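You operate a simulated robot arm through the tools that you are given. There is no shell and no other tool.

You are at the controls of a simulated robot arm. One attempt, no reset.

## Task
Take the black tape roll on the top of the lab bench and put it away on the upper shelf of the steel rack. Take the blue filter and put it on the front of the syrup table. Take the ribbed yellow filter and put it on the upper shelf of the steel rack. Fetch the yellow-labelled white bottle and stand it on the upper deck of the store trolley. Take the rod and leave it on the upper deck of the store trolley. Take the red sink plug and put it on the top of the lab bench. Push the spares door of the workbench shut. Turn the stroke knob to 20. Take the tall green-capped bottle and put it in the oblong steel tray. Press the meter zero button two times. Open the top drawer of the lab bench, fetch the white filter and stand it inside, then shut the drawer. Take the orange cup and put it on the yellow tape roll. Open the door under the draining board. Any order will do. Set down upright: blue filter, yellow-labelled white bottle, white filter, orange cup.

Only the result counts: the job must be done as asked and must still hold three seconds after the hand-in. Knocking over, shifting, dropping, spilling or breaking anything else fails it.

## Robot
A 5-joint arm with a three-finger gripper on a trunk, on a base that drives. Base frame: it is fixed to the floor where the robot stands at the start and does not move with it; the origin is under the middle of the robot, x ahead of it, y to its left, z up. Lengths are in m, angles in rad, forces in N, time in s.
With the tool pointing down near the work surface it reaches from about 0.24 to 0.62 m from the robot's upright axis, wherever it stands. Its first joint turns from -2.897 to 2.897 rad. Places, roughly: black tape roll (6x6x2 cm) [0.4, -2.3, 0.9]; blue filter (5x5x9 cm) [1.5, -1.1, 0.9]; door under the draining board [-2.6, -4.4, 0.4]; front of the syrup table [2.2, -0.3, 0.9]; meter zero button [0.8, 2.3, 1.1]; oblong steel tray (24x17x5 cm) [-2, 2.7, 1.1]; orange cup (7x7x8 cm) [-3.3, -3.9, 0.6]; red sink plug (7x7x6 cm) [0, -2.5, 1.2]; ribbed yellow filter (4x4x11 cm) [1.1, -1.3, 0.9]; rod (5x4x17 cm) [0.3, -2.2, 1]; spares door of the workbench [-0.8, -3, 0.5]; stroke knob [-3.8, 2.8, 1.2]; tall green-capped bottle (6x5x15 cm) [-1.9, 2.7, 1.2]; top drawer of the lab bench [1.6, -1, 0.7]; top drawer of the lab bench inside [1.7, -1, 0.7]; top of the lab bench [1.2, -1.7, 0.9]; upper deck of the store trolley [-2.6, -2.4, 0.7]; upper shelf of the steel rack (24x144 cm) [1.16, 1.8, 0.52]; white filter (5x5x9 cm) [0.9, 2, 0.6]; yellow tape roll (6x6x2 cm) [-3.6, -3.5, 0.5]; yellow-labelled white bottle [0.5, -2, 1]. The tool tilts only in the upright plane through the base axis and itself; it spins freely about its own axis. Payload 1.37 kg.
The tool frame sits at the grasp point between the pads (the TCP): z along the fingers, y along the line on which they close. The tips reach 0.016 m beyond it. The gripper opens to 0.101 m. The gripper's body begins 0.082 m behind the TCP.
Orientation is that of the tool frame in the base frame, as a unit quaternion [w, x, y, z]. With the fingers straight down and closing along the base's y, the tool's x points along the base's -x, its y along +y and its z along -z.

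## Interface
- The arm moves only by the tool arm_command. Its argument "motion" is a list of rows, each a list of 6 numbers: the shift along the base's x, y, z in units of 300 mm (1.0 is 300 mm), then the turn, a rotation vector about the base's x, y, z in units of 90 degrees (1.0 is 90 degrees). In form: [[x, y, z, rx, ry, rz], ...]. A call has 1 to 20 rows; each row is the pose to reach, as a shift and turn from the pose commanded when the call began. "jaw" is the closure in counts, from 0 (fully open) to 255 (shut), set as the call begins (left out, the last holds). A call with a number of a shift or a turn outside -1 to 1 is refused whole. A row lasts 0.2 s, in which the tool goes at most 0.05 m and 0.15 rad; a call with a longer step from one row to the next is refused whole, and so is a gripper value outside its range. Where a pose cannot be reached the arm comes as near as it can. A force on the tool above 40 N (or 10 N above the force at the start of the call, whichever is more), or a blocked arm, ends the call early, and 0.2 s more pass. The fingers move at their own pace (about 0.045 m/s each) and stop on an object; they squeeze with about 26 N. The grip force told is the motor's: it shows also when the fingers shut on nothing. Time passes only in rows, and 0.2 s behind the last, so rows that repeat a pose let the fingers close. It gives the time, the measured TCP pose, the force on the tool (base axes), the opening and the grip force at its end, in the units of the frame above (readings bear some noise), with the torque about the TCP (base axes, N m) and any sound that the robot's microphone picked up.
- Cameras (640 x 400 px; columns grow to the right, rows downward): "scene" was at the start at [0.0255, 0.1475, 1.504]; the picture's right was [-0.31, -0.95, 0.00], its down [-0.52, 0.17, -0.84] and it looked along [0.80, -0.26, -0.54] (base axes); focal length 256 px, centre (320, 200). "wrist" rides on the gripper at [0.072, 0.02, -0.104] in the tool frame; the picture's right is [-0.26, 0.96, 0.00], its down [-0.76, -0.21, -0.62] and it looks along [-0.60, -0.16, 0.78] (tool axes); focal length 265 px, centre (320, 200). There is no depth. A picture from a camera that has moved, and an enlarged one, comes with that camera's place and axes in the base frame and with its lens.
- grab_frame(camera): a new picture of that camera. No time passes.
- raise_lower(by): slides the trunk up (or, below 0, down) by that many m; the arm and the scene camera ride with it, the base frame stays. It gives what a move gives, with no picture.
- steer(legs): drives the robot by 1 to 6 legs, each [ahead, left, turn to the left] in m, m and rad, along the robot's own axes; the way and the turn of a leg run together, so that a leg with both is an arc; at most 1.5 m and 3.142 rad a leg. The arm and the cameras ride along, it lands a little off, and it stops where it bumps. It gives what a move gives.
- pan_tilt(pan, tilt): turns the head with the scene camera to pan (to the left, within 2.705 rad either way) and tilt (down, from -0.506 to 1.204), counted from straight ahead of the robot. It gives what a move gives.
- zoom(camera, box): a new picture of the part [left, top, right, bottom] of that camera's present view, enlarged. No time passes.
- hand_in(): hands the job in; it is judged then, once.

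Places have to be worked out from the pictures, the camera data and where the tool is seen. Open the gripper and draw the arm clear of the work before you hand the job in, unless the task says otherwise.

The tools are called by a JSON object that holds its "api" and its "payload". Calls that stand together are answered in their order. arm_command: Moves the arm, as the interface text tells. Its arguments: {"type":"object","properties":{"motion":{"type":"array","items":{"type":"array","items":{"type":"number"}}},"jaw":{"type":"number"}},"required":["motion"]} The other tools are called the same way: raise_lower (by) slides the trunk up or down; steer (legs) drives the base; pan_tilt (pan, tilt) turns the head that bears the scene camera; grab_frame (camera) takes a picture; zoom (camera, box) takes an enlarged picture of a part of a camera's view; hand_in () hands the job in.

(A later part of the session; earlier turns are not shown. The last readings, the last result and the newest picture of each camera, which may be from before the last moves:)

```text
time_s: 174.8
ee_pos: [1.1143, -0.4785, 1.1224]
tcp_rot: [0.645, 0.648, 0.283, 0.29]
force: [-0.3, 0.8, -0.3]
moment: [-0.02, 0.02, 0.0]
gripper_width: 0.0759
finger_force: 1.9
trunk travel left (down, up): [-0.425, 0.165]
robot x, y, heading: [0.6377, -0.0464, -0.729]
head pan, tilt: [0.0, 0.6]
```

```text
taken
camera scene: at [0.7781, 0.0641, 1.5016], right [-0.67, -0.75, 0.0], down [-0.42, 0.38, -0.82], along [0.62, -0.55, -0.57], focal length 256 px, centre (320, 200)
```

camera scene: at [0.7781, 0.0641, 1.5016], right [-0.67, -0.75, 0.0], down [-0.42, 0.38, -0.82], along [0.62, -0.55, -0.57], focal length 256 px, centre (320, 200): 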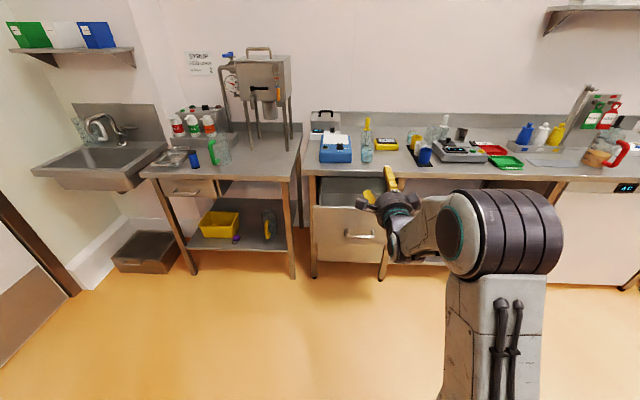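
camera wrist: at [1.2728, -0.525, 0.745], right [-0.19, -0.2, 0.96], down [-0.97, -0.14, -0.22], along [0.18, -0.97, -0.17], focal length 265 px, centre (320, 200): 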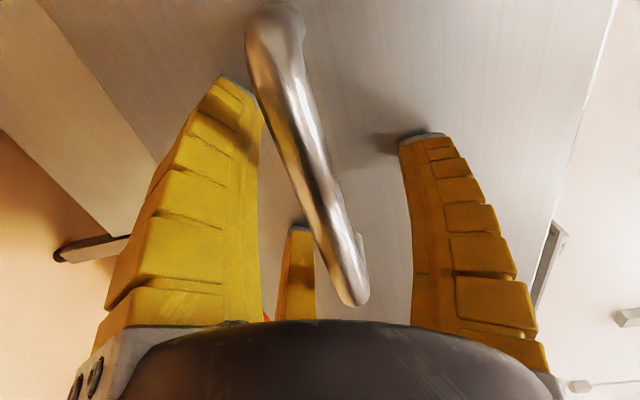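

Drawer open. Now I tilt the tool back to pointing down while drawing it in, with jaw open.

{"api": "arm_command", "payload": {"motion": [[-0.043, 0.038, 0.03, 0.0606, 0.0677, 0], [-0.086, 0.077, 0.06, 0.1213, 0.1355, 0], [-0.129, 0.115, 0.09, 0.1819, 0.2032, 0], [-0.172, 0.153, 0.12, 0.2425, 0.2709, 0], [-0.215, 0.192, 0.15, 0.3032, 0.3386, 0], [-0.257, 0.23, 0.18, 0.3638, 0.4064, 0], [-0.3, 0.269, 0.21, 0.4245, 0.4741, 0], [-0.343, 0.307, 0.24, 0.4851, 0.5418, 0], [-0.386, 0.345, 0.27, 0.5457, 0.6095, 0], [-0.429, 0.384, 0.3, 0.6064, 0.6773, 0], [-0.472, 0.422, 0.333, 0.667, 0.745, 0], [-0.472, 0.422, 0.333, 0.667, 0.745, 0]], "jaw": 0}}

```text
time_s: 177.3
ee_pos: [0.9736, -0.3528, 1.226]
tcp_rot: [0.001, 0.915, 0.403, 0.0]
force: [1.0, -0.3, 0.4]
moment: [0.0, 0.02, -0.02]
gripper_width: 0.1007
finger_force: 0.0
trunk travel left (down, up): [-0.425, 0.165]
robot x, y, heading: [0.6432, -0.0483, -0.724]
head pan, tilt: [0.0, 0.6]
```

Now I go along the bench to the black tape / bottle / rod area, stopping short for a look.

{"api": "raise_lower", "payload": {"by": 0.15}}

{"api": "steer", "payload": {"legs": [[0.0, -0.9, 0.0], [0.3, -0.85, 0.0]]}}

{"api": "pan_tilt", "payload": {"pan": -0.1, "tilt": 0.65}}

{"api": "grab_frame", "payload": {"camera": "scene"}}

```text
time_s: 179.1
ee_pos: [0.9748, -0.3518, 1.3747]
tcp_rot: [0.0, 0.915, 0.403, -0.001]
force: [-0.5, 0.1, 0.4]
moment: [-0.01, -0.01, -0.03]
gripper_width: 0.1007
finger_force: 0.1
trunk travel left (down, up): [-0.575, 0.015]
robot x, y, heading: [0.6389, -0.045, -0.732]
head pan, tilt: [0.0, 0.6]
```

```text
time_s: 188.2
ee_pos: [0.0143, -1.8438, 1.3761]
tcp_rot: [-0.001, 0.915, 0.404, 0.0]
force: [-0.1, 0.2, 0.3]
moment: [-0.01, -0.03, -0.02]
gripper_width: 0.1005
finger_force: 0.1
trunk travel left (down, up): [-0.575, 0.015]
robot x, y, heading: [-0.3195, -1.5433, -0.731]
head pan, tilt: [0.0, 0.6]
```

```text
time_s: 188.8
ee_pos: [0.0147, -1.8445, 1.3744]
tcp_rot: [0.0, 0.915, 0.404, 0.0]
force: [0.7, -0.4, -0.1]
moment: [0.05, -0.01, 0.02]
gripper_width: 0.1008
finger_force: 0.1
trunk travel left (down, up): [-0.575, 0.015]
robot x, y, heading: [-0.3208, -1.539, -0.729]
head pan, tilt: [-0.099, 0.649]
```

```text
taken
camera scene: at [-0.1884, -1.4322, 1.6474], right [-0.74, -0.68, 0.0], down [-0.41, 0.44, -0.8], along [0.54, -0.59, -0.6], focal length 256 px, centre (320, 200)
```

scene: 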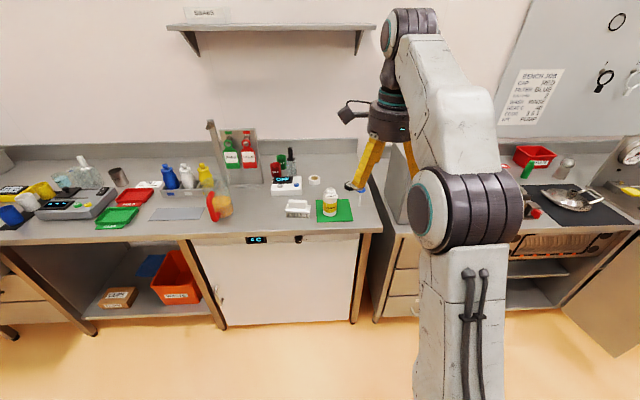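

{"api": "zoom", "payload": {"camera": "scene", "box": [250, 130, 410, 240]}}

{"api": "grab_frame", "payload": {"camera": "wrist"}}

```text
3.64 times, centred on (330, 185) of scene
camera zoom: at [-0.1884, -1.4322, 1.6474], right [-0.74, -0.68, 0.0], down [-0.41, 0.44, -0.8], along [0.54, -0.59, -0.6], focal length 932 px, centre (284, 254)
```

zoom: 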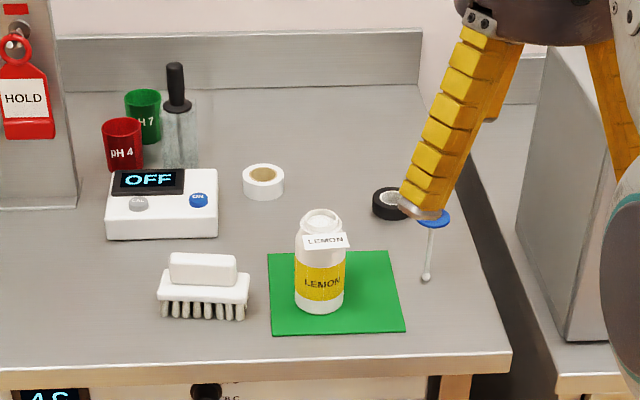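

```text
taken
camera wrist: at [0.0781, -1.8024, 1.4802], right [0.53, -0.85, 0.0], down [-0.66, -0.42, 0.62], along [-0.52, -0.33, -0.78], focal length 265 px, centre (320, 200)
```

wrist: 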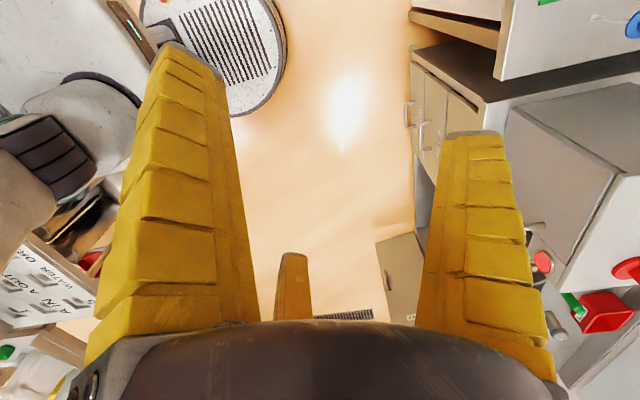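

{"api": "zoom", "payload": {"camera": "scene", "box": [330, 160, 390, 210]}}

```text
8.00 times, centred on (360, 185) of scene
camera zoom: at [-0.1884, -1.4322, 1.6474], right [-0.74, -0.68, 0.0], down [-0.41, 0.44, -0.8], along [0.54, -0.59, -0.6], focal length 2051 px, centre (0, 320)
```

zoom: 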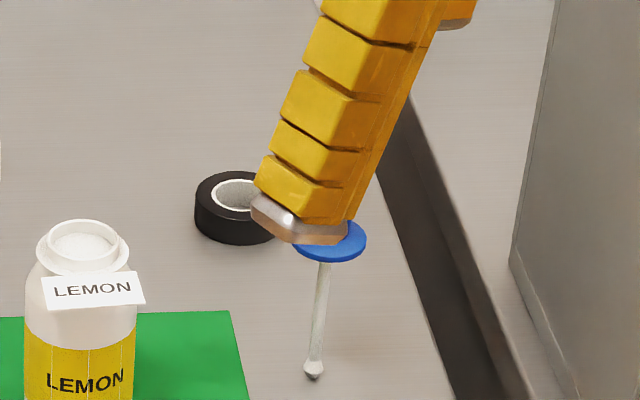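

{"api": "steer", "payload": {"legs": [[0.25, -0.2, 0.0]]}}

{"api": "grab_frame", "payload": {"camera": "scene"}}

{"api": "zoom", "payload": {"camera": "scene", "box": [240, 140, 400, 260]}}

```text
time_s: 191.0
ee_pos: [0.0688, -2.161, 1.375]
tcp_rot: [-0.001, 0.915, 0.403, 0.0]
force: [0.3, 0.4, -0.6]
moment: [0.02, 0.03, 0.0]
gripper_width: 0.1009
finger_force: 0.2
trunk travel left (down, up): [-0.575, 0.015]
robot x, y, heading: [-0.2681, -1.8558, -0.733]
head pan, tilt: [-0.099, 0.649]
```

```text
taken
camera scene: at [-0.1343, -1.7493, 1.6474], right [-0.74, -0.68, 0.0], down [-0.41, 0.45, -0.8], along [0.54, -0.59, -0.6], focal length 256 px, centre (320, 200)
```

scene: 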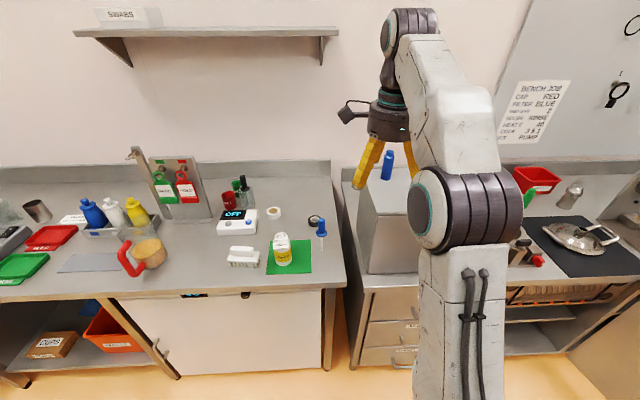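

```text
3.33 times, centred on (320, 200) of scene
camera zoom: at [-0.1343, -1.7493, 1.6474], right [-0.74, -0.68, 0.0], down [-0.41, 0.45, -0.8], along [0.54, -0.59, -0.6], focal length 855 px, centre (320, 200)
```

zoom: 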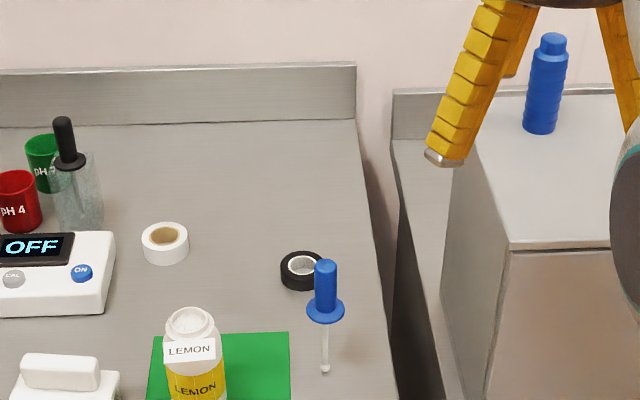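

Now it's clear: black tape at ≈(0.440, −2.337), rod standing upright at ≈(0.308, −2.243) (blue handle top z≈1.07), lemon bottle at ≈(0.375, −2.111). I drive in for the black tape.

{"api": "steer", "payload": {"legs": [[0.24, 0.1, 0.0]]}}

{"api": "grab_frame", "payload": {"camera": "scene"}}

{"api": "grab_frame", "payload": {"camera": "wrist"}}

```text
time_s: 192.8
ee_pos: [0.3125, -2.2476, 1.3741]
tcp_rot: [0.0, 0.916, 0.4, 0.0]
force: [0.9, 0.0, 1.1]
moment: [0.03, 0.01, 0.0]
gripper_width: 0.1006
finger_force: 0.1
trunk travel left (down, up): [-0.575, 0.015]
robot x, y, heading: [-0.02, -1.9396, -0.731]
head pan, tilt: [-0.099, 0.649]
```

```text
taken
camera scene: at [0.1109, -1.835, 1.6473], right [-0.74, -0.67, 0.0], down [-0.41, 0.45, -0.8], along [0.54, -0.59, -0.61], focal length 256 px, centre (320, 200)
```

scene: 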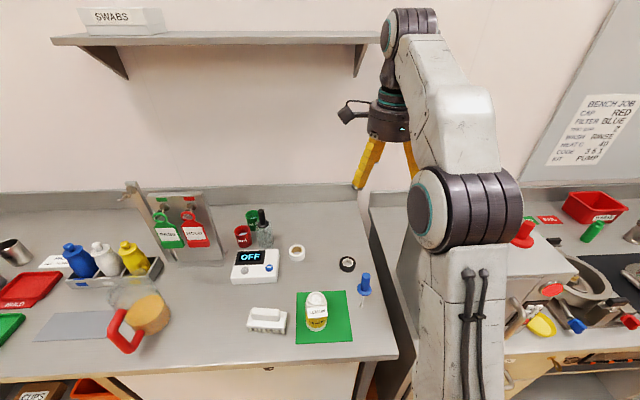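

```text
taken
camera wrist: at [0.3758, -2.2062, 1.4798], right [0.53, -0.85, 0.0], down [-0.66, -0.42, 0.62], along [-0.53, -0.33, -0.78], focal length 265 px, centre (320, 200)
```

wrist: 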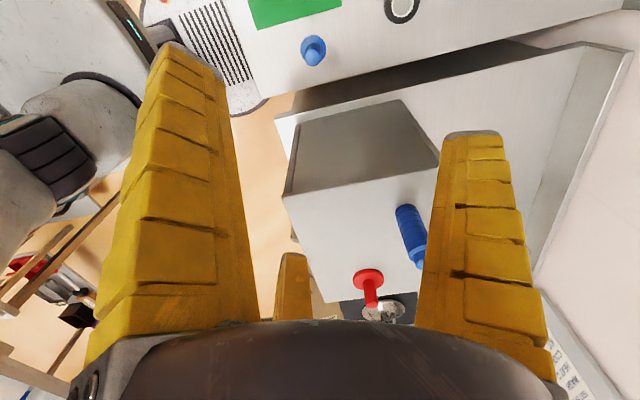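

The tape is at (0.438,−2.337). I extend toward it while lowering to z≈1.18, keeping above the rod.

{"api": "arm_command", "payload": {"motion": [[0.06, -0.043, -0.13, 0, 0, 0], [0.12, -0.086, -0.25, 0, 0, 0], [0.19, -0.136, -0.37, 0, 0, 0], [0.27, -0.192, -0.47, 0, 0, 0], [0.35, -0.25, -0.57, 0, 0, 0], [0.418, -0.298, -0.65, 0, 0, 0], [0.418, -0.298, -0.65, 0, 0, 0]]}}

{"api": "grab_frame", "payload": {"camera": "wrist"}}

{"api": "grab_frame", "payload": {"camera": "scene"}}

```text
time_s: 194.4
ee_pos: [0.4375, -2.3352, 1.1801]
tcp_rot: [0.0, 0.916, 0.402, 0.001]
force: [0.2, 0.0, 0.6]
moment: [-0.04, -0.02, -0.01]
gripper_width: 0.1009
finger_force: 0.1
trunk travel left (down, up): [-0.575, 0.015]
robot x, y, heading: [-0.0244, -1.9399, -0.729]
head pan, tilt: [-0.099, 0.649]
```

```text
taken
camera wrist: at [0.5007, -2.2946, 1.285], right [0.53, -0.85, 0.0], down [-0.67, -0.41, 0.62], along [-0.53, -0.33, -0.78], focal length 265 px, centre (320, 200)
```

wrist: 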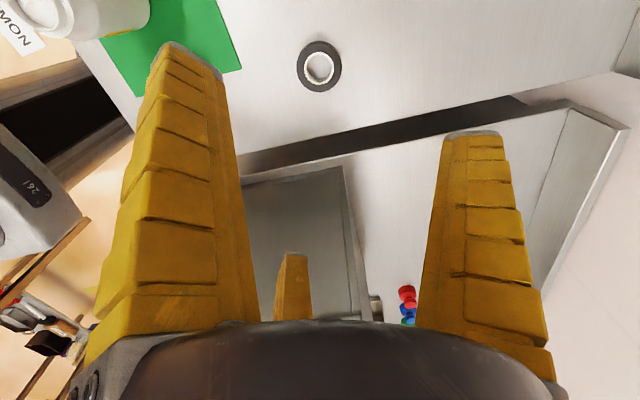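

```text
taken
camera scene: at [0.1093, -1.8342, 1.6474], right [-0.74, -0.67, 0.0], down [-0.41, 0.45, -0.8], along [0.54, -0.59, -0.6], focal length 256 px, centre (320, 200)
```

scene: 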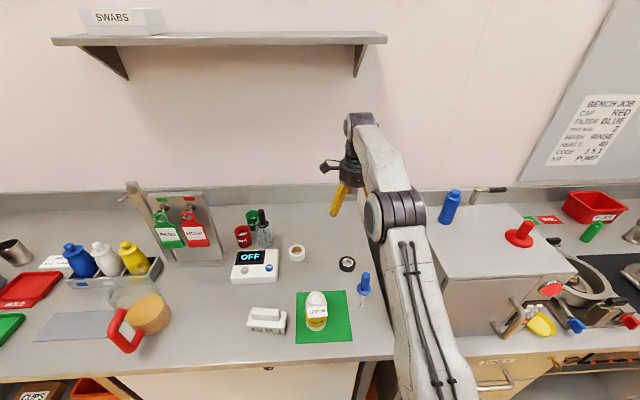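

Tape is located, but the rod stands precariously right under the forearm's path, so I take the rod first. I move over it at this height.

{"api": "arm_command", "payload": {"motion": [[-0.11, 0.078, 0.03, 0, 0, 0], [-0.22, 0.155, 0.03, 0, 0, 0], [-0.33, 0.233, 0.03, 0, 0, 0], [-0.432, 0.307, 0.03, 0, 0, 0], [-0.432, 0.307, 0.03, 0, 0, 0]]}}

{"api": "grab_frame", "payload": {"camera": "wrist"}}

{"api": "zoom", "payload": {"camera": "scene", "box": [310, 200, 410, 320]}}

```text
time_s: 195.6
ee_pos: [0.308, -2.2439, 1.1894]
tcp_rot: [0.0, 0.916, 0.401, 0.0]
force: [0.5, -0.3, 0.8]
moment: [-0.04, 0.06, 0.02]
gripper_width: 0.1009
finger_force: 0.0
trunk travel left (down, up): [-0.575, 0.015]
robot x, y, heading: [-0.0226, -1.9422, -0.735]
head pan, tilt: [-0.099, 0.649]
```

```text
taken
camera wrist: at [0.3716, -2.2026, 1.2955], right [0.53, -0.85, 0.0], down [-0.67, -0.41, 0.62], along [-0.53, -0.33, -0.78], focal length 265 px, centre (320, 200)
```

wrist: 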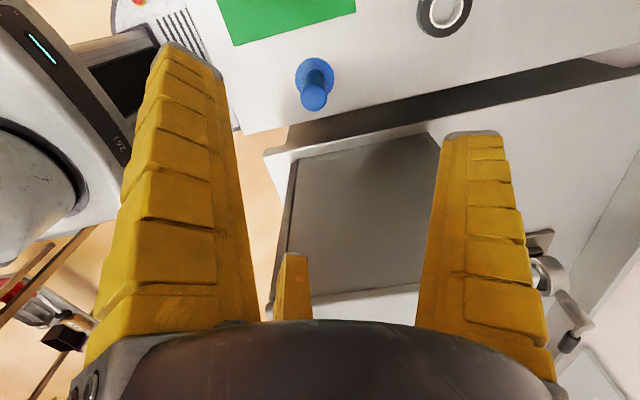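

```text
3.33 times, centred on (360, 260) of scene
camera zoom: at [0.1102, -1.835, 1.6473], right [-0.74, -0.67, 0.0], down [-0.41, 0.45, -0.8], along [0.54, -0.59, -0.6], focal length 855 px, centre (187, 0)
```

zoom: 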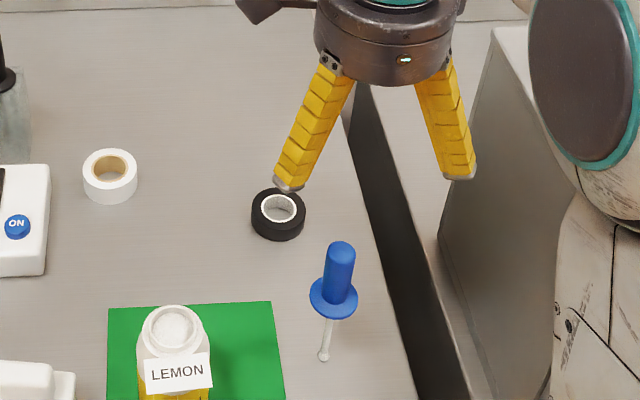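

Rod axis ≈(0.308, −2.240), right below. I descend to z≈1.035 around the blue handle.

{"api": "arm_command", "payload": {"motion": [[0, 0.006, -0.13, 0, 0, 0], [0, 0.012, -0.26, 0, 0, 0], [0, 0.012, -0.39, 0, 0, 0], [0, 0.012, -0.512, 0, 0, 0], [0, 0.012, -0.512, 0, 0, 0]]}}

{"api": "grab_frame", "payload": {"camera": "wrist"}}

```text
time_s: 196.8
ee_pos: [0.3081, -2.2398, 1.0341]
tcp_rot: [0.0, 0.916, 0.401, 0.0]
force: [0.0, -0.6, 0.0]
moment: [0.02, -0.03, 0.01]
gripper_width: 0.1006
finger_force: 0.0
trunk travel left (down, up): [-0.575, 0.015]
robot x, y, heading: [-0.0232, -1.9409, -0.731]
head pan, tilt: [-0.099, 0.649]
```

```text
taken
camera wrist: at [0.3709, -2.1997, 1.1395], right [0.53, -0.85, 0.0], down [-0.67, -0.41, 0.62], along [-0.53, -0.33, -0.78], focal length 265 px, centre (320, 200)
```

wrist: 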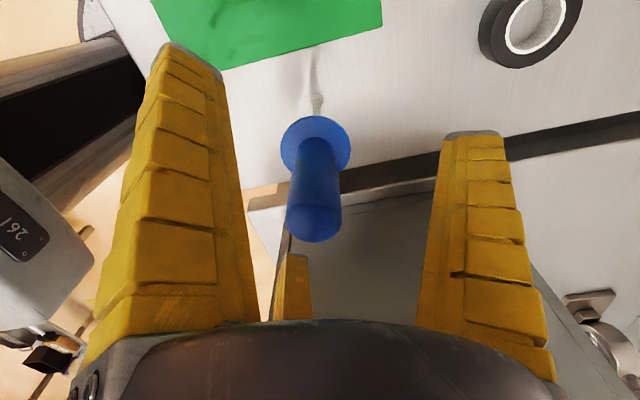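

Handle is centred between the fingers. I close.

{"api": "arm_command", "payload": {"motion": [[0, 0, 0, 0, 0, 0], [0, 0, 0, 0, 0, 0], [0, 0, 0, 0, 0, 0], [0, 0, 0, 0, 0, 0], [0, 0, 0, 0, 0, 0], [0, 0, 0, 0, 0, 0]], "jaw": 255}}

{"api": "arm_command", "payload": {"motion": [[0, 0, 0.05, 0, 0, 0], [0, 0, 0.15, 0, 0, 0], [0, 0, 0.3, 0, 0, 0], [0, 0, 0.45, 0, 0, 0], [0, 0, 0.6, 0, 0, 0], [0, 0, 0.6, 0, 0, 0]]}}

{"api": "grab_frame", "payload": {"camera": "wrist"}}

```text
time_s: 198.2
ee_pos: [0.3085, -2.2427, 1.0338]
tcp_rot: [0.002, 0.916, 0.4, 0.001]
force: [1.9, -1.2, 6.0]
moment: [-0.15, -0.18, -0.03]
gripper_width: 0.0186
finger_force: 26.3
trunk travel left (down, up): [-0.575, 0.015]
robot x, y, heading: [-0.0176, -1.938, -0.736]
head pan, tilt: [-0.099, 0.649]
```

```text
time_s: 199.6
ee_pos: [0.3082, -2.24, 1.2162]
tcp_rot: [-0.001, 0.916, 0.401, 0.001]
force: [-0.8, -0.1, -1.0]
moment: [0.01, -0.03, 0.0]
gripper_width: 0.0154
finger_force: 26.5
trunk travel left (down, up): [-0.575, 0.015]
robot x, y, heading: [-0.0215, -1.9416, -0.732]
head pan, tilt: [-0.099, 0.649]
```

```text
taken
camera wrist: at [0.3715, -2.1995, 1.3214], right [0.53, -0.85, 0.0], down [-0.67, -0.41, 0.62], along [-0.53, -0.33, -0.78], focal length 265 px, centre (320, 200)
```

wrist: 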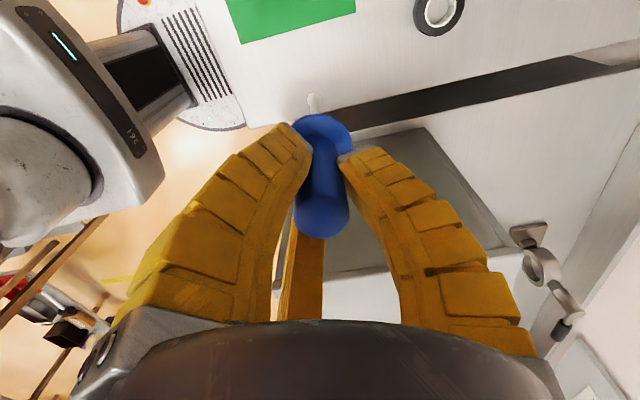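

Rod held. I back away from the bench 0.6 m, turn right along the aisle and look toward the trolley.

{"api": "steer", "payload": {"legs": [[-0.6, 0.0, 0.0], [0.0, 0.0, -1.57]]}}

{"api": "pan_tilt", "payload": {"pan": 0.0, "tilt": 0.4}}

{"api": "grab_frame", "payload": {"camera": "scene"}}

{"api": "pan_tilt", "payload": {"pan": 0.6, "tilt": 0.4}}

{"api": "grab_frame", "payload": {"camera": "scene"}}

```text
time_s: 206.8
ee_pos: [-0.7649, -1.8714, 1.2158]
tcp_rot: [0.0, 0.931, -0.364, 0.0]
force: [-0.4, -0.2, -0.6]
moment: [0.03, -0.01, 0.0]
gripper_width: 0.0159
finger_force: 26.3
trunk travel left (down, up): [-0.575, 0.015]
robot x, y, heading: [-0.4669, -1.5428, -2.305]
head pan, tilt: [-0.099, 0.649]
```

```text
time_s: 207.6
ee_pos: [-0.7657, -1.8721, 1.2159]
tcp_rot: [0.001, 0.931, -0.365, 0.001]
force: [0.5, 0.5, -0.7]
moment: [-0.01, 0.02, 0.0]
gripper_width: 0.0159
finger_force: 25.8
trunk travel left (down, up): [-0.575, 0.015]
robot x, y, heading: [-0.4632, -1.5401, -2.303]
head pan, tilt: [0.0, 0.4]
```

```text
taken
camera scene: at [-0.356, -1.6833, 1.6698], right [-0.74, 0.67, 0.0], down [0.26, 0.29, -0.92], along [-0.62, -0.68, -0.39], focal length 256 px, centre (320, 200)
```

scene: 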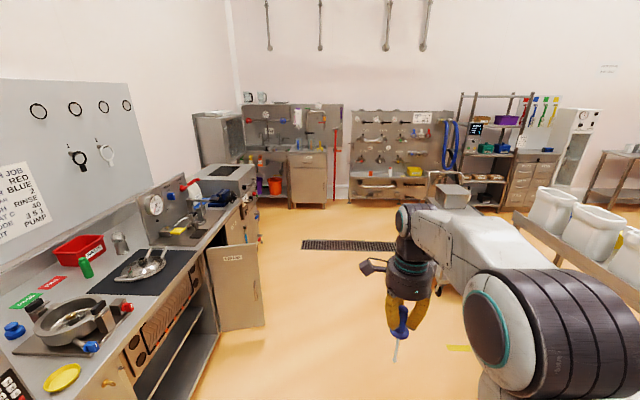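

```text
time_s: 208.6
ee_pos: [-0.7645, -1.8712, 1.2153]
tcp_rot: [0.001, 0.931, -0.365, 0.0]
force: [0.1, -0.1, -0.1]
moment: [-0.01, 0.0, 0.0]
gripper_width: 0.0155
finger_force: 26.0
trunk travel left (down, up): [-0.575, 0.015]
robot x, y, heading: [-0.4664, -1.5449, -2.303]
head pan, tilt: [0.6, 0.4]
```

```text
taken
camera scene: at [-0.3064, -1.7064, 1.6699], right [-0.99, 0.13, 0.0], down [0.05, 0.39, -0.92], along [-0.12, -0.91, -0.39], focal length 256 px, centre (320, 200)
```

scene: 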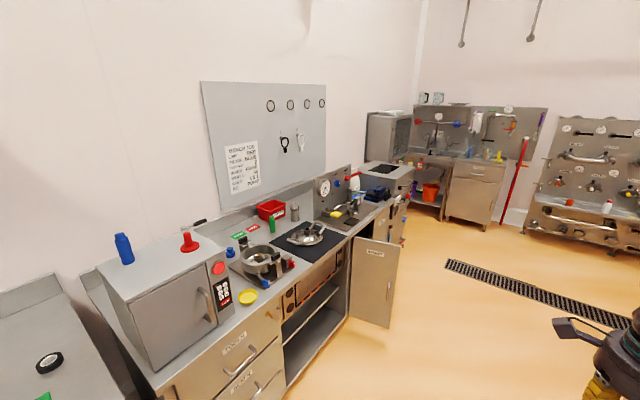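

The aisle is clear: spares door end at about (−0.97,−2.97). I drive ahead 0.9 m to see the trolley.

{"api": "steer", "payload": {"legs": [[0.9, 0.0, 0.0]]}}

{"api": "pan_tilt", "payload": {"pan": -0.35, "tilt": 0.5}}

{"api": "grab_frame", "payload": {"camera": "scene"}}

```text
time_s: 213.3
ee_pos: [-1.3748, -2.5341, 1.2157]
tcp_rot: [0.0, 0.929, -0.369, 0.0]
force: [-0.3, -0.3, -0.7]
moment: [0.0, -0.01, 0.01]
gripper_width: 0.0153
finger_force: 26.2
trunk travel left (down, up): [-0.575, 0.015]
robot x, y, heading: [-1.0717, -2.2058, -2.314]
head pan, tilt: [0.6, 0.4]
```

```text
time_s: 214.6
ee_pos: [-1.3748, -2.5331, 1.2161]
tcp_rot: [0.0, 0.929, -0.37, 0.0]
force: [0.7, -0.6, 0.6]
moment: [-0.02, -0.05, 0.0]
gripper_width: 0.0156
finger_force: 25.6
trunk travel left (down, up): [-0.575, 0.015]
robot x, y, heading: [-1.0682, -2.2093, -2.312]
head pan, tilt: [-0.351, 0.499]
```

```text
taken
camera scene: at [-0.9813, -2.3226, 1.6607], right [-0.46, 0.89, 0.0], down [0.43, 0.22, -0.88], along [-0.78, -0.4, -0.48], focal length 256 px, centre (320, 200)
```

scene: 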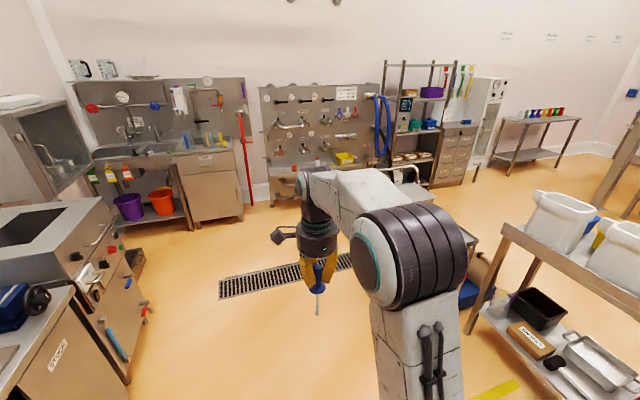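

The trolley is hidden behind the arm. I turn the base left and look right past it.

{"api": "steer", "payload": {"legs": [[0.0, 0.0, 0.7]]}}

{"api": "pan_tilt", "payload": {"pan": -1.25, "tilt": 0.5}}

{"api": "grab_frame", "payload": {"camera": "scene"}}

```text
time_s: 216.8
ee_pos: [-1.0952, -2.6514, 1.2176]
tcp_rot: [0.0, 1.0, -0.031, 0.0]
force: [-0.2, 0.3, -1.0]
moment: [0.01, -0.02, -0.03]
gripper_width: 0.0159
finger_force: 26.0
trunk travel left (down, up): [-0.575, 0.015]
robot x, y, heading: [-1.0722, -2.2102, -1.618]
head pan, tilt: [-0.351, 0.499]
```

```text
time_s: 218.0
ee_pos: [-1.0944, -2.6507, 1.2161]
tcp_rot: [0.001, 1.0, -0.031, 0.0]
force: [-1.1, 0.6, 0.3]
moment: [0.0, 0.01, 0.0]
gripper_width: 0.0157
finger_force: 26.5
trunk travel left (down, up): [-0.575, 0.015]
robot x, y, heading: [-1.0731, -2.2063, -1.62]
head pan, tilt: [-1.25, 0.499]
```

```text
taken
camera scene: at [-0.9796, -2.1793, 1.6607], right [-0.27, 0.96, 0.0], down [0.46, 0.13, -0.88], along [-0.85, -0.24, -0.48], focal length 256 px, centre (320, 200)
```

scene: 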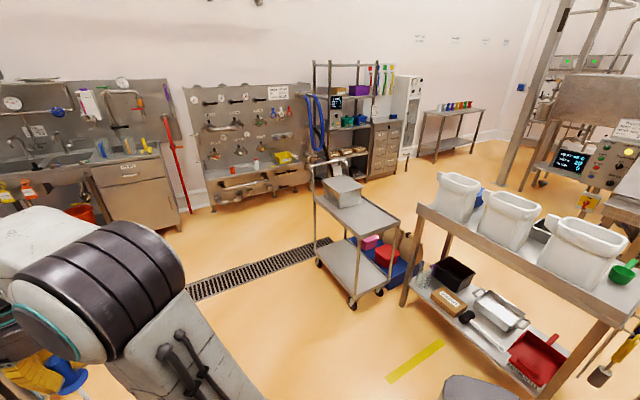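

{"api": "zoom", "payload": {"camera": "scene", "box": [290, 140, 430, 310]}}

```text
2.35 times, centred on (360, 225) of scene
camera zoom: at [-0.9796, -2.1793, 1.6607], right [-0.27, 0.96, 0.0], down [0.46, 0.13, -0.88], along [-0.85, -0.24, -0.48], focal length 603 px, centre (226, 141)
```

zoom: 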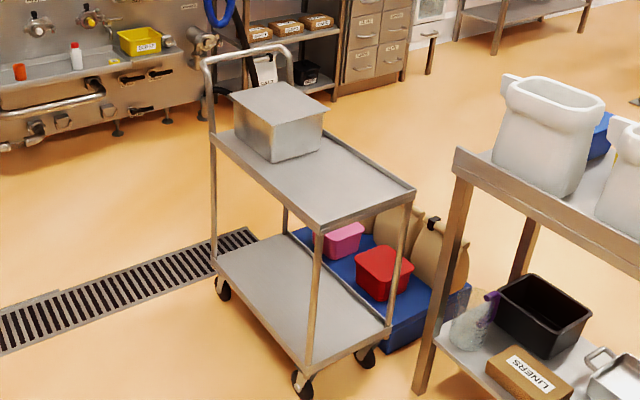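

The trolley's upper deck (corners ≈(−2.27,−2.29), (−2.51,−2.05), (−2.67,−2.70), z≈0.72) has a box on its far part; the near 30 cm is free. I'll approach its long side from the aisle, standing near (−1.85, −2.87) and facing the trolley.

{"api": "steer", "payload": {"legs": [[0.0, 0.0, -0.7], [0.98, -0.1, 0.0]]}}

{"api": "steer", "payload": {"legs": [[0.0, 0.0, -1.57]]}}

{"api": "pan_tilt", "payload": {"pan": 0.0, "tilt": 0.6}}

{"api": "grab_frame", "payload": {"camera": "scene"}}

```text
time_s: 225.0
ee_pos: [-2.1267, -3.1636, 1.216]
tcp_rot: [0.0, 0.926, -0.378, 0.0]
force: [0.4, 0.5, -0.2]
moment: [0.01, 0.01, 0.02]
gripper_width: 0.0155
finger_force: 26.5
trunk travel left (down, up): [-0.575, 0.015]
robot x, y, heading: [-1.8192, -2.8398, -2.331]
head pan, tilt: [-1.25, 0.499]
```

```text
time_s: 229.3
ee_pos: [-2.1389, -2.5316, 1.2172]
tcp_rot: [0.0, -0.387, 0.922, 0.001]
force: [-0.3, 0.0, -0.2]
moment: [-0.01, 0.0, -0.01]
gripper_width: 0.0156
finger_force: 25.2
trunk travel left (down, up): [-0.575, 0.015]
robot x, y, heading: [-1.8147, -2.8401, 2.38]
head pan, tilt: [-1.25, 0.499]
```

```text
time_s: 230.7
ee_pos: [-2.1397, -2.5301, 1.2162]
tcp_rot: [-0.001, -0.386, 0.922, 0.001]
force: [-0.4, 0.0, -0.3]
moment: [0.0, 0.02, 0.0]
gripper_width: 0.0156
finger_force: 25.8
trunk travel left (down, up): [-0.575, 0.015]
robot x, y, heading: [-1.818, -2.8434, 2.374]
head pan, tilt: [0.0, 0.6]
```

```text
taken
camera scene: at [-1.9588, -2.9488, 1.6516], right [0.69, 0.72, 0.0], down [0.41, -0.39, -0.83], along [-0.6, 0.57, -0.56], focal length 256 px, centre (320, 200)
```

scene: 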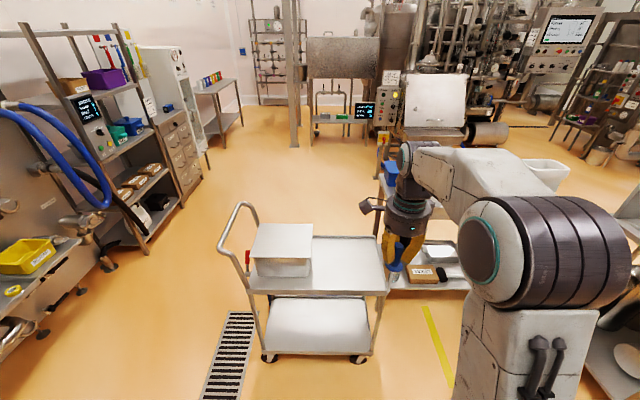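

{"api": "zoom", "payload": {"camera": "scene", "box": [220, 200, 420, 340]}}

```text
2.86 times, centred on (320, 270) of scene
camera zoom: at [-1.9588, -2.9488, 1.6516], right [0.69, 0.72, 0.0], down [0.41, -0.39, -0.83], along [-0.6, 0.57, -0.56], focal length 733 px, centre (320, 0)
```

zoom: 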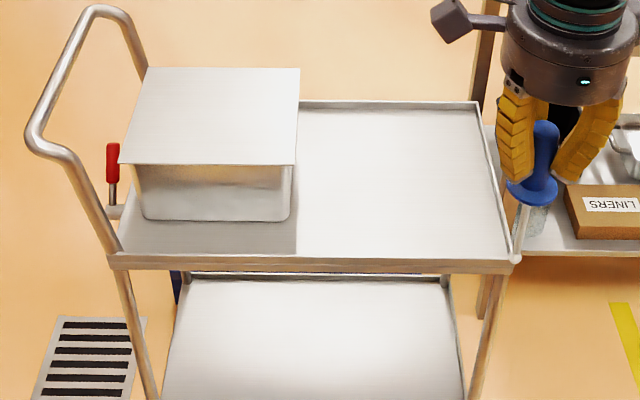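

The deck is a shallow rimmed tray with its right part free. I'll lay the rod down horizontally near the right end, so I first spin the tool −90° so the fingers will open sideways after tilting.

{"api": "arm_command", "payload": {"motion": [[0, 0, 0, 0, 0, -0.091], [0, 0, 0, 0, 0, -0.182], [0, 0, 0, 0, 0, -0.273], [0, 0, 0, 0, 0, -0.364], [0, 0, 0, 0, 0, -0.455], [0, 0, 0, 0, 0, -0.546], [0, 0, 0, 0, 0, -0.637], [0, 0, 0, 0, 0, -0.728], [0, 0, 0, 0, 0, -0.819], [0, 0, 0, 0, 0, -0.91], [0, 0, 0, 0, 0, -1.0], [0, 0, 0, 0, 0, -1.0]]}}

```text
time_s: 233.3
ee_pos: [-2.0981, -2.4988, 1.2165]
tcp_rot: [0.0, 0.377, 0.926, 0.001]
force: [0.2, 0.2, -0.6]
moment: [0.02, -0.03, 0.02]
gripper_width: 0.0158
finger_force: 26.2
out of reach, approached as far as the arm can: row 11, 12
trunk travel left (down, up): [-0.575, 0.015]
robot x, y, heading: [-1.821, -2.8412, 2.382]
head pan, tilt: [0.0, 0.6]
```

Nearly there (roll joint at its limit, which is fine). Now I tilt the tool to horizontal so the rod lies level, pointing outward.

{"api": "arm_command", "payload": {"motion": [[-0.015, 0.019, 0, 0.0706, 0.0572, 0], [-0.03, 0.038, 0, 0.1413, 0.1144, 0], [-0.046, 0.056, 0, 0.2119, 0.1715, 0], [-0.061, 0.075, 0, 0.2825, 0.2287, 0], [-0.076, 0.094, 0, 0.3532, 0.2859, 0], [-0.092, 0.113, 0, 0.4238, 0.3431, 0], [-0.107, 0.132, 0, 0.4945, 0.4003, 0], [-0.122, 0.15, 0, 0.5651, 0.4575, 0], [-0.137, 0.169, 0, 0.6357, 0.5146, 0], [-0.153, 0.188, 0, 0.7064, 0.5718, 0], [-0.168, 0.207, 0, 0.777, 0.629, 0], [-0.168, 0.207, 0, 0.777, 0.629, 0]]}}

{"api": "grab_frame", "payload": {"camera": "scene"}}

{"api": "grab_frame", "payload": {"camera": "wrist"}}

```text
time_s: 235.9
ee_pos: [-2.1624, -2.4262, 1.22]
tcp_rot: [-0.616, 0.263, 0.656, 0.347]
force: [-0.2, 0.7, -0.6]
moment: [-0.01, 0.0, 0.0]
gripper_width: 0.016
finger_force: 26.0
out of reach, approached as far as the arm can: row 10, 11, 12
trunk travel left (down, up): [-0.575, 0.015]
robot x, y, heading: [-1.8219, -2.8412, 2.378]
head pan, tilt: [0.0, 0.6]
```

```text
taken
camera scene: at [-1.9585, -2.9493, 1.6516], right [0.69, 0.72, 0.0], down [0.41, -0.39, -0.83], along [-0.6, 0.57, -0.56], focal length 256 px, centre (320, 200)
```

scene: 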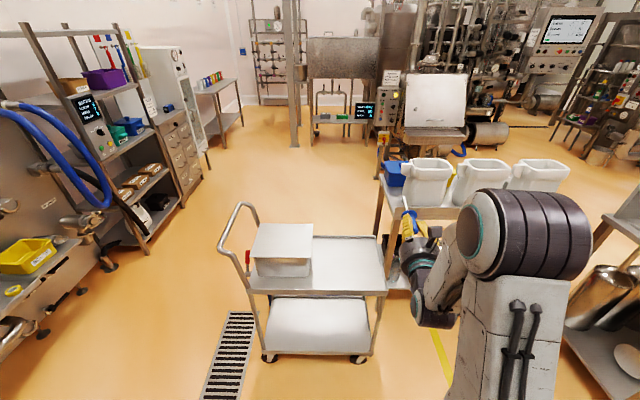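

```text
taken
camera wrist: at [-2.0893, -2.4997, 1.2949], right [0.77, 0.62, -0.14], down [0.31, -0.55, -0.78], along [-0.56, 0.56, -0.61], focal length 265 px, centre (320, 200)
```

wrist: 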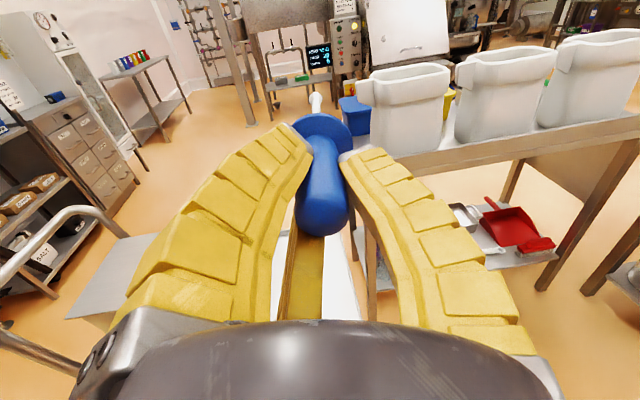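

Rod is level, camera on top. I drive forward 0.265 m (and 3 cm left) so the rod hangs over the deck's right part with the palm still outside the front edge.

{"api": "steer", "payload": {"legs": [[0.265, 0.03, 0.0]]}}

{"api": "raise_lower", "payload": {"by": -0.36}}

{"api": "grab_frame", "payload": {"camera": "scene"}}

{"api": "grab_frame", "payload": {"camera": "wrist"}}

```text
time_s: 237.8
ee_pos: [-2.3753, -2.2644, 1.219]
tcp_rot: [-0.616, 0.262, 0.657, 0.347]
force: [-0.4, 0.0, -0.6]
moment: [0.03, -0.01, 0.02]
gripper_width: 0.0156
finger_force: 25.5
trunk travel left (down, up): [-0.575, 0.015]
robot x, y, heading: [-2.0304, -2.6862, 2.377]
head pan, tilt: [0.0, 0.6]
```

```text
time_s: 241.3
ee_pos: [-2.375, -2.2647, 0.8599]
tcp_rot: [-0.616, 0.264, 0.656, 0.347]
force: [0.0, -0.1, -0.6]
moment: [-0.01, 0.01, -0.03]
gripper_width: 0.0158
finger_force: 26.3
trunk travel left (down, up): [-0.215, 0.375]
robot x, y, heading: [-2.0315, -2.6773, 2.382]
head pan, tilt: [0.0, 0.6]
```

```text
taken
camera scene: at [-2.1711, -2.7882, 1.2917], right [0.69, 0.72, 0.0], down [0.41, -0.39, -0.83], along [-0.6, 0.57, -0.56], focal length 256 px, centre (320, 200)
```

scene: 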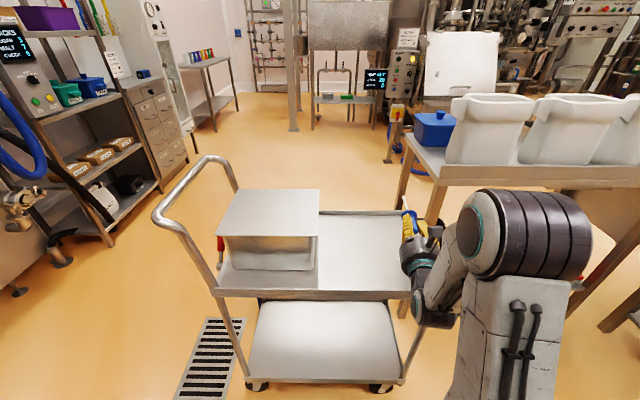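

```text
taken
camera wrist: at [-2.3016, -2.3386, 0.935], right [0.77, 0.62, -0.14], down [0.31, -0.55, -0.78], along [-0.56, 0.56, -0.62], focal length 265 px, centre (320, 200)
```

wrist: 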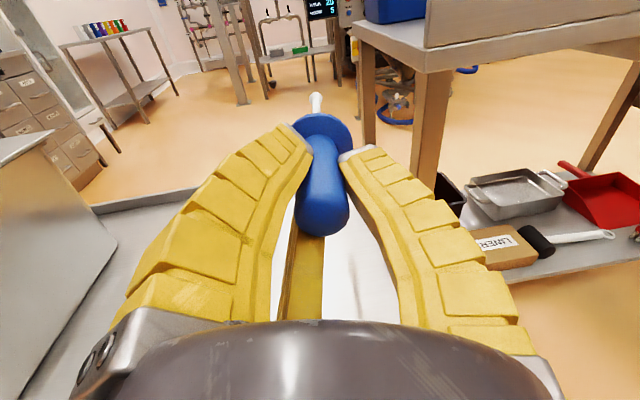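

The gripper looks close to the deck's right end in this view; I zoom to check exactly where the deck edge is.

{"api": "zoom", "payload": {"camera": "scene", "box": [300, 190, 480, 400]}}

{"api": "zoom", "payload": {"camera": "scene", "box": [360, 190, 460, 310]}}

```text
1.90 times, centred on (390, 295) of scene
camera zoom: at [-2.1711, -2.7882, 1.2917], right [0.69, 0.72, 0.0], down [0.41, -0.39, -0.83], along [-0.6, 0.57, -0.56], focal length 488 px, centre (187, 19)
```

zoom: 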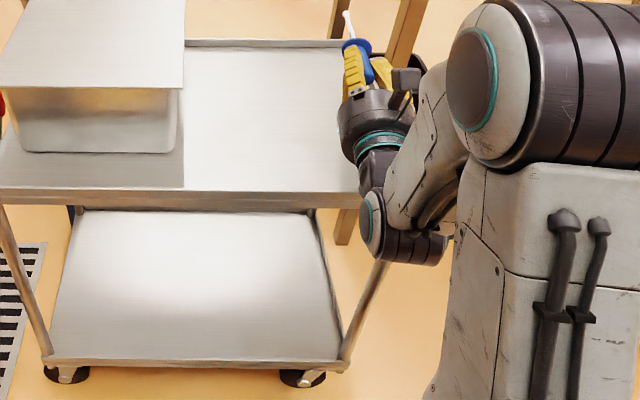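

```text
3.33 times, centred on (410, 250) of scene
camera zoom: at [-2.1711, -2.7882, 1.2917], right [0.69, 0.72, 0.0], down [0.41, -0.39, -0.83], along [-0.6, 0.57, -0.56], focal length 855 px, centre (20, 33)
```

zoom: 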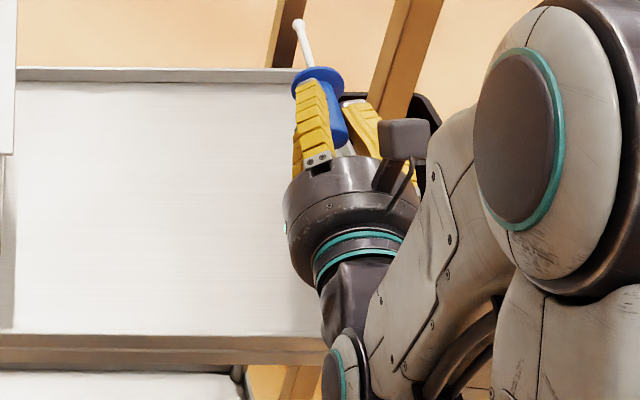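

The deck corner is hidden behind the wrist; the rod is indeed over the deck (≈8 cm from the right rim). I lower 8 cm more.

{"api": "raise_lower", "payload": {"by": -0.075}}

{"api": "grab_frame", "payload": {"camera": "wrist"}}

{"api": "zoom", "payload": {"camera": "scene", "box": [340, 170, 480, 330]}}

```text
time_s: 242.2
ee_pos: [-2.3733, -2.2649, 0.8029]
tcp_rot: [-0.626, 0.256, 0.646, 0.354]
force: [2.7, -6.0, 16.1]
moment: [-1.42, -1.55, -0.32]
gripper_width: 0.0159
finger_force: 25.9
trunk travel left (down, up): [-0.146, 0.444]
robot x, y, heading: [-2.0321, -2.6807, 2.378]
head pan, tilt: [0.0, 0.6]
stopped: the force on the tool passed its limit at 55 N (the readings are from after the stop); the commanded pose is now the measured one
```

```text
taken
camera wrist: at [-2.3004, -2.3411, 0.874], right [0.77, 0.62, -0.13], down [0.29, -0.53, -0.8], along [-0.57, 0.58, -0.59], focal length 265 px, centre (320, 200)
```

wrist: 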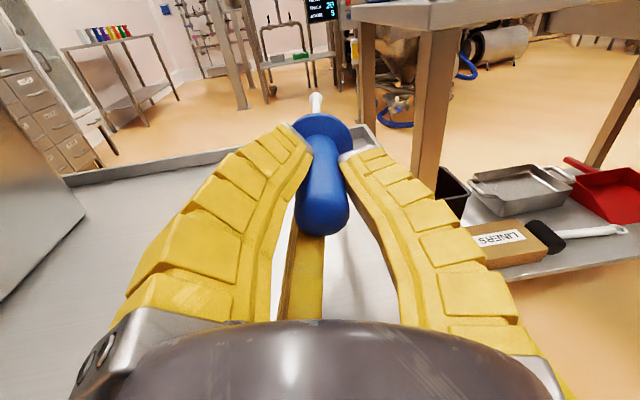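

```text
2.50 times, centred on (410, 250) of scene
camera zoom: at [-2.1701, -2.7899, 1.222], right [0.69, 0.72, 0.0], down [0.41, -0.39, -0.83], along [-0.6, 0.57, -0.56], focal length 641 px, centre (95, 75)
```

zoom: 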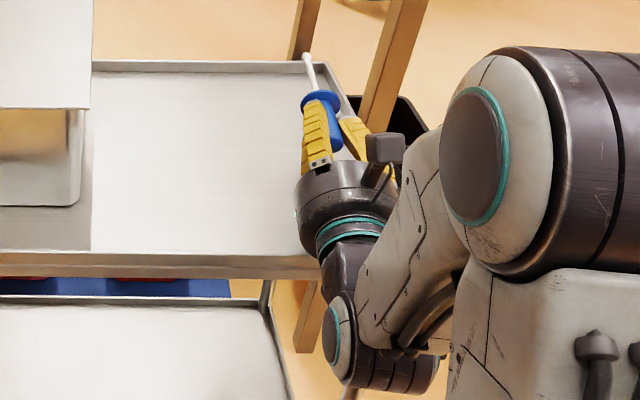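

The wrist touched the front rim (TCP z 0.803). I raise 3 cm, back off 4 cm so the palm is outside the edge, then lower again.

{"api": "raise_lower", "payload": {"by": 0.04}}

{"api": "steer", "payload": {"legs": [[-0.04, 0.0, 0.0]]}}

{"api": "zoom", "payload": {"camera": "scene", "box": [220, 170, 480, 390]}}

```text
time_s: 243.1
ee_pos: [-2.3756, -2.2649, 0.8399]
tcp_rot: [-0.624, 0.257, 0.649, 0.352]
force: [-0.7, 1.0, -1.0]
moment: [0.0, 0.0, -0.01]
gripper_width: 0.0159
finger_force: 26.2
trunk travel left (down, up): [-0.186, 0.404]
robot x, y, heading: [-2.0294, -2.6847, 2.38]
head pan, tilt: [0.0, 0.6]
```

```text
time_s: 243.9
ee_pos: [-2.3479, -2.2913, 0.8395]
tcp_rot: [-0.624, 0.258, 0.648, 0.352]
force: [-0.2, 0.0, 0.5]
moment: [0.01, 0.01, 0.04]
gripper_width: 0.0156
finger_force: 25.7
trunk travel left (down, up): [-0.186, 0.404]
robot x, y, heading: [-1.9998, -2.7098, 2.38]
head pan, tilt: [0.0, 0.6]
```

```text
1.82 times, centred on (350, 280) of scene
camera zoom: at [-2.1424, -2.8158, 1.2622], right [0.69, 0.72, 0.0], down [0.41, -0.39, -0.83], along [-0.6, 0.57, -0.57], focal length 466 px, centre (266, 54)
```

zoom: 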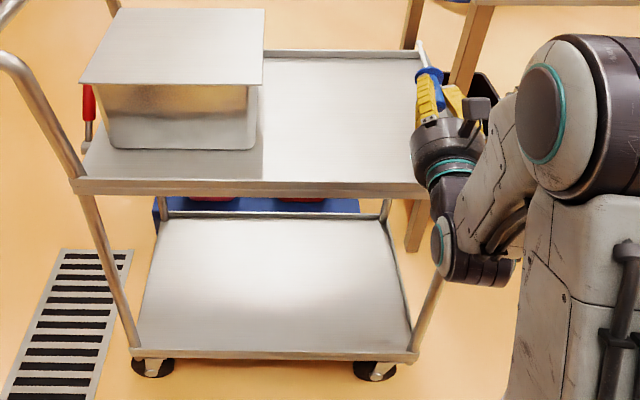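

{"api": "raise_lower", "payload": {"by": -0.055}}

{"api": "grab_frame", "payload": {"camera": "wrist"}}

{"api": "zoom", "payload": {"camera": "scene", "box": [340, 150, 480, 330]}}

```text
time_s: 244.9
ee_pos: [-2.3466, -2.2928, 0.7855]
tcp_rot: [-0.624, 0.258, 0.648, 0.353]
force: [-0.3, -1.0, 2.6]
moment: [-0.24, -0.09, 0.01]
gripper_width: 0.0155
finger_force: 26.2
trunk travel left (down, up): [-0.131, 0.459]
robot x, y, heading: [-1.9994, -2.7097, 2.374]
head pan, tilt: [0.0, 0.6]
```

```text
taken
camera wrist: at [-2.2726, -2.3675, 0.8574], right [0.77, 0.62, -0.13], down [0.3, -0.53, -0.79], along [-0.57, 0.57, -0.59], focal length 265 px, centre (320, 200)
```

wrist: 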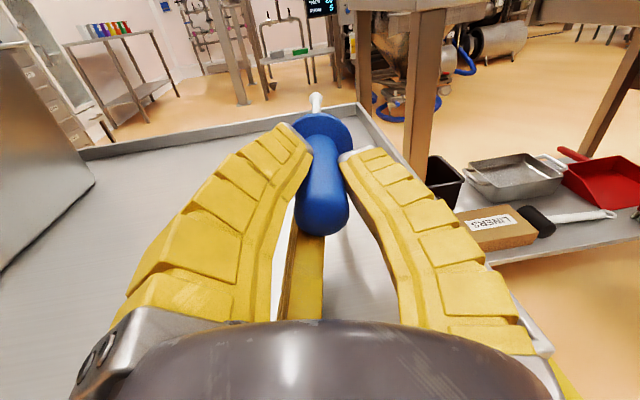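

```text
2.22 times, centred on (410, 240) of scene
camera zoom: at [-2.1421, -2.8161, 1.2072], right [0.69, 0.72, 0.0], down [0.41, -0.39, -0.83], along [-0.6, 0.57, -0.56], focal length 570 px, centre (120, 111)
```

zoom: 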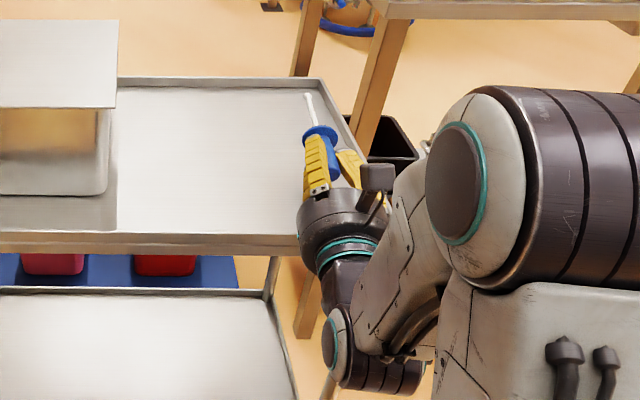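

Rod is inside the rim but ~6 cm up. I tilt the tool 25° nose-down so the rod's tip comes down to the deck for a gentle release.

{"api": "arm_command", "payload": {"motion": [[0, 0, 0, -0.07, -0.057, 0], [0, 0, 0, -0.14, -0.114, 0], [0, 0, 0, -0.2, -0.162, 0], [0, 0, 0, -0.216, -0.175, 0], [0, 0, 0, -0.216, -0.175, 0]]}}

{"api": "grab_frame", "payload": {"camera": "wrist"}}

```text
time_s: 246.1
ee_pos: [-2.3478, -2.2914, 0.7851]
tcp_rot: [-0.477, 0.309, 0.777, 0.271]
force: [0.1, 0.3, -0.3]
moment: [-0.02, 0.0, 0.01]
gripper_width: 0.0159
finger_force: 26.3
trunk travel left (down, up): [-0.131, 0.459]
robot x, y, heading: [-1.9996, -2.711, 2.376]
head pan, tilt: [0.0, 0.6]
```

```text
taken
camera wrist: at [-2.298, -2.3357, 0.8958], right [0.81, 0.58, -0.12], down [0.47, -0.75, -0.47], along [-0.36, 0.32, -0.88], focal length 265 px, centre (320, 200)
```

wrist: 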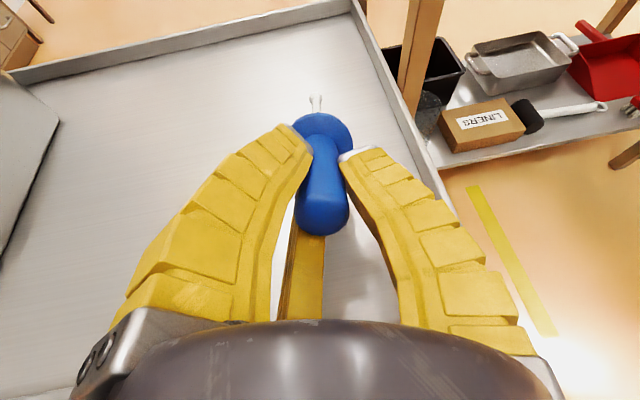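

Clear view: rod within the rim. I lower until the tip touches.

{"api": "arm_command", "payload": {"motion": [[0, 0, -0.02, 0, 0, 0], [0, 0, -0.04, 0, 0, 0], [0, 0, -0.06, 0, 0, 0], [0, 0, -0.06, 0, 0, 0]]}}

```text
time_s: 247.1
ee_pos: [-2.3469, -2.2913, 0.7681]
tcp_rot: [-0.478, 0.308, 0.777, 0.27]
force: [-0.4, 0.5, 2.8]
moment: [0.23, 0.21, -0.02]
gripper_width: 0.018
finger_force: 25.7
trunk travel left (down, up): [-0.131, 0.459]
robot x, y, heading: [-2.0004, -2.7083, 2.38]
head pan, tilt: [0.0, 0.6]
```

Tip is on the deck (contact moment). I open the jaw to about 60 mm to let the handle down.

{"api": "arm_command", "payload": {"motion": [[0, 0, 0, 0, 0, 0], [0, 0, 0, 0, 0, 0], [0, 0, 0, 0, 0, 0], [0, 0, 0, 0, 0, 0], [0, 0, 0, 0, 0, 0]], "jaw": 100}}

{"api": "grab_frame", "payload": {"camera": "wrist"}}

```text
time_s: 248.3
ee_pos: [-2.3478, -2.2926, 0.7683]
tcp_rot: [-0.48, 0.308, 0.776, 0.27]
force: [0.3, 2.1, 9.1]
moment: [-0.07, 0.04, 0.02]
gripper_width: 0.0604
finger_force: 0.2
trunk travel left (down, up): [-0.131, 0.459]
robot x, y, heading: [-1.9985, -2.705, 2.381]
head pan, tilt: [0.0, 0.6]
```

```text
taken
camera wrist: at [-2.2979, -2.3366, 0.8784], right [0.8, 0.58, -0.12], down [0.47, -0.75, -0.47], along [-0.36, 0.32, -0.88], focal length 265 px, centre (320, 200)
```

wrist: 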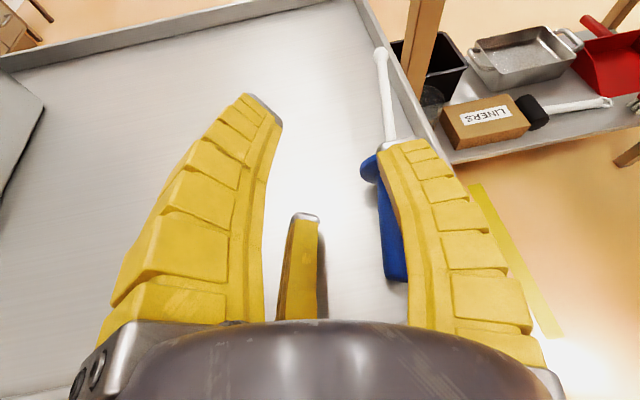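

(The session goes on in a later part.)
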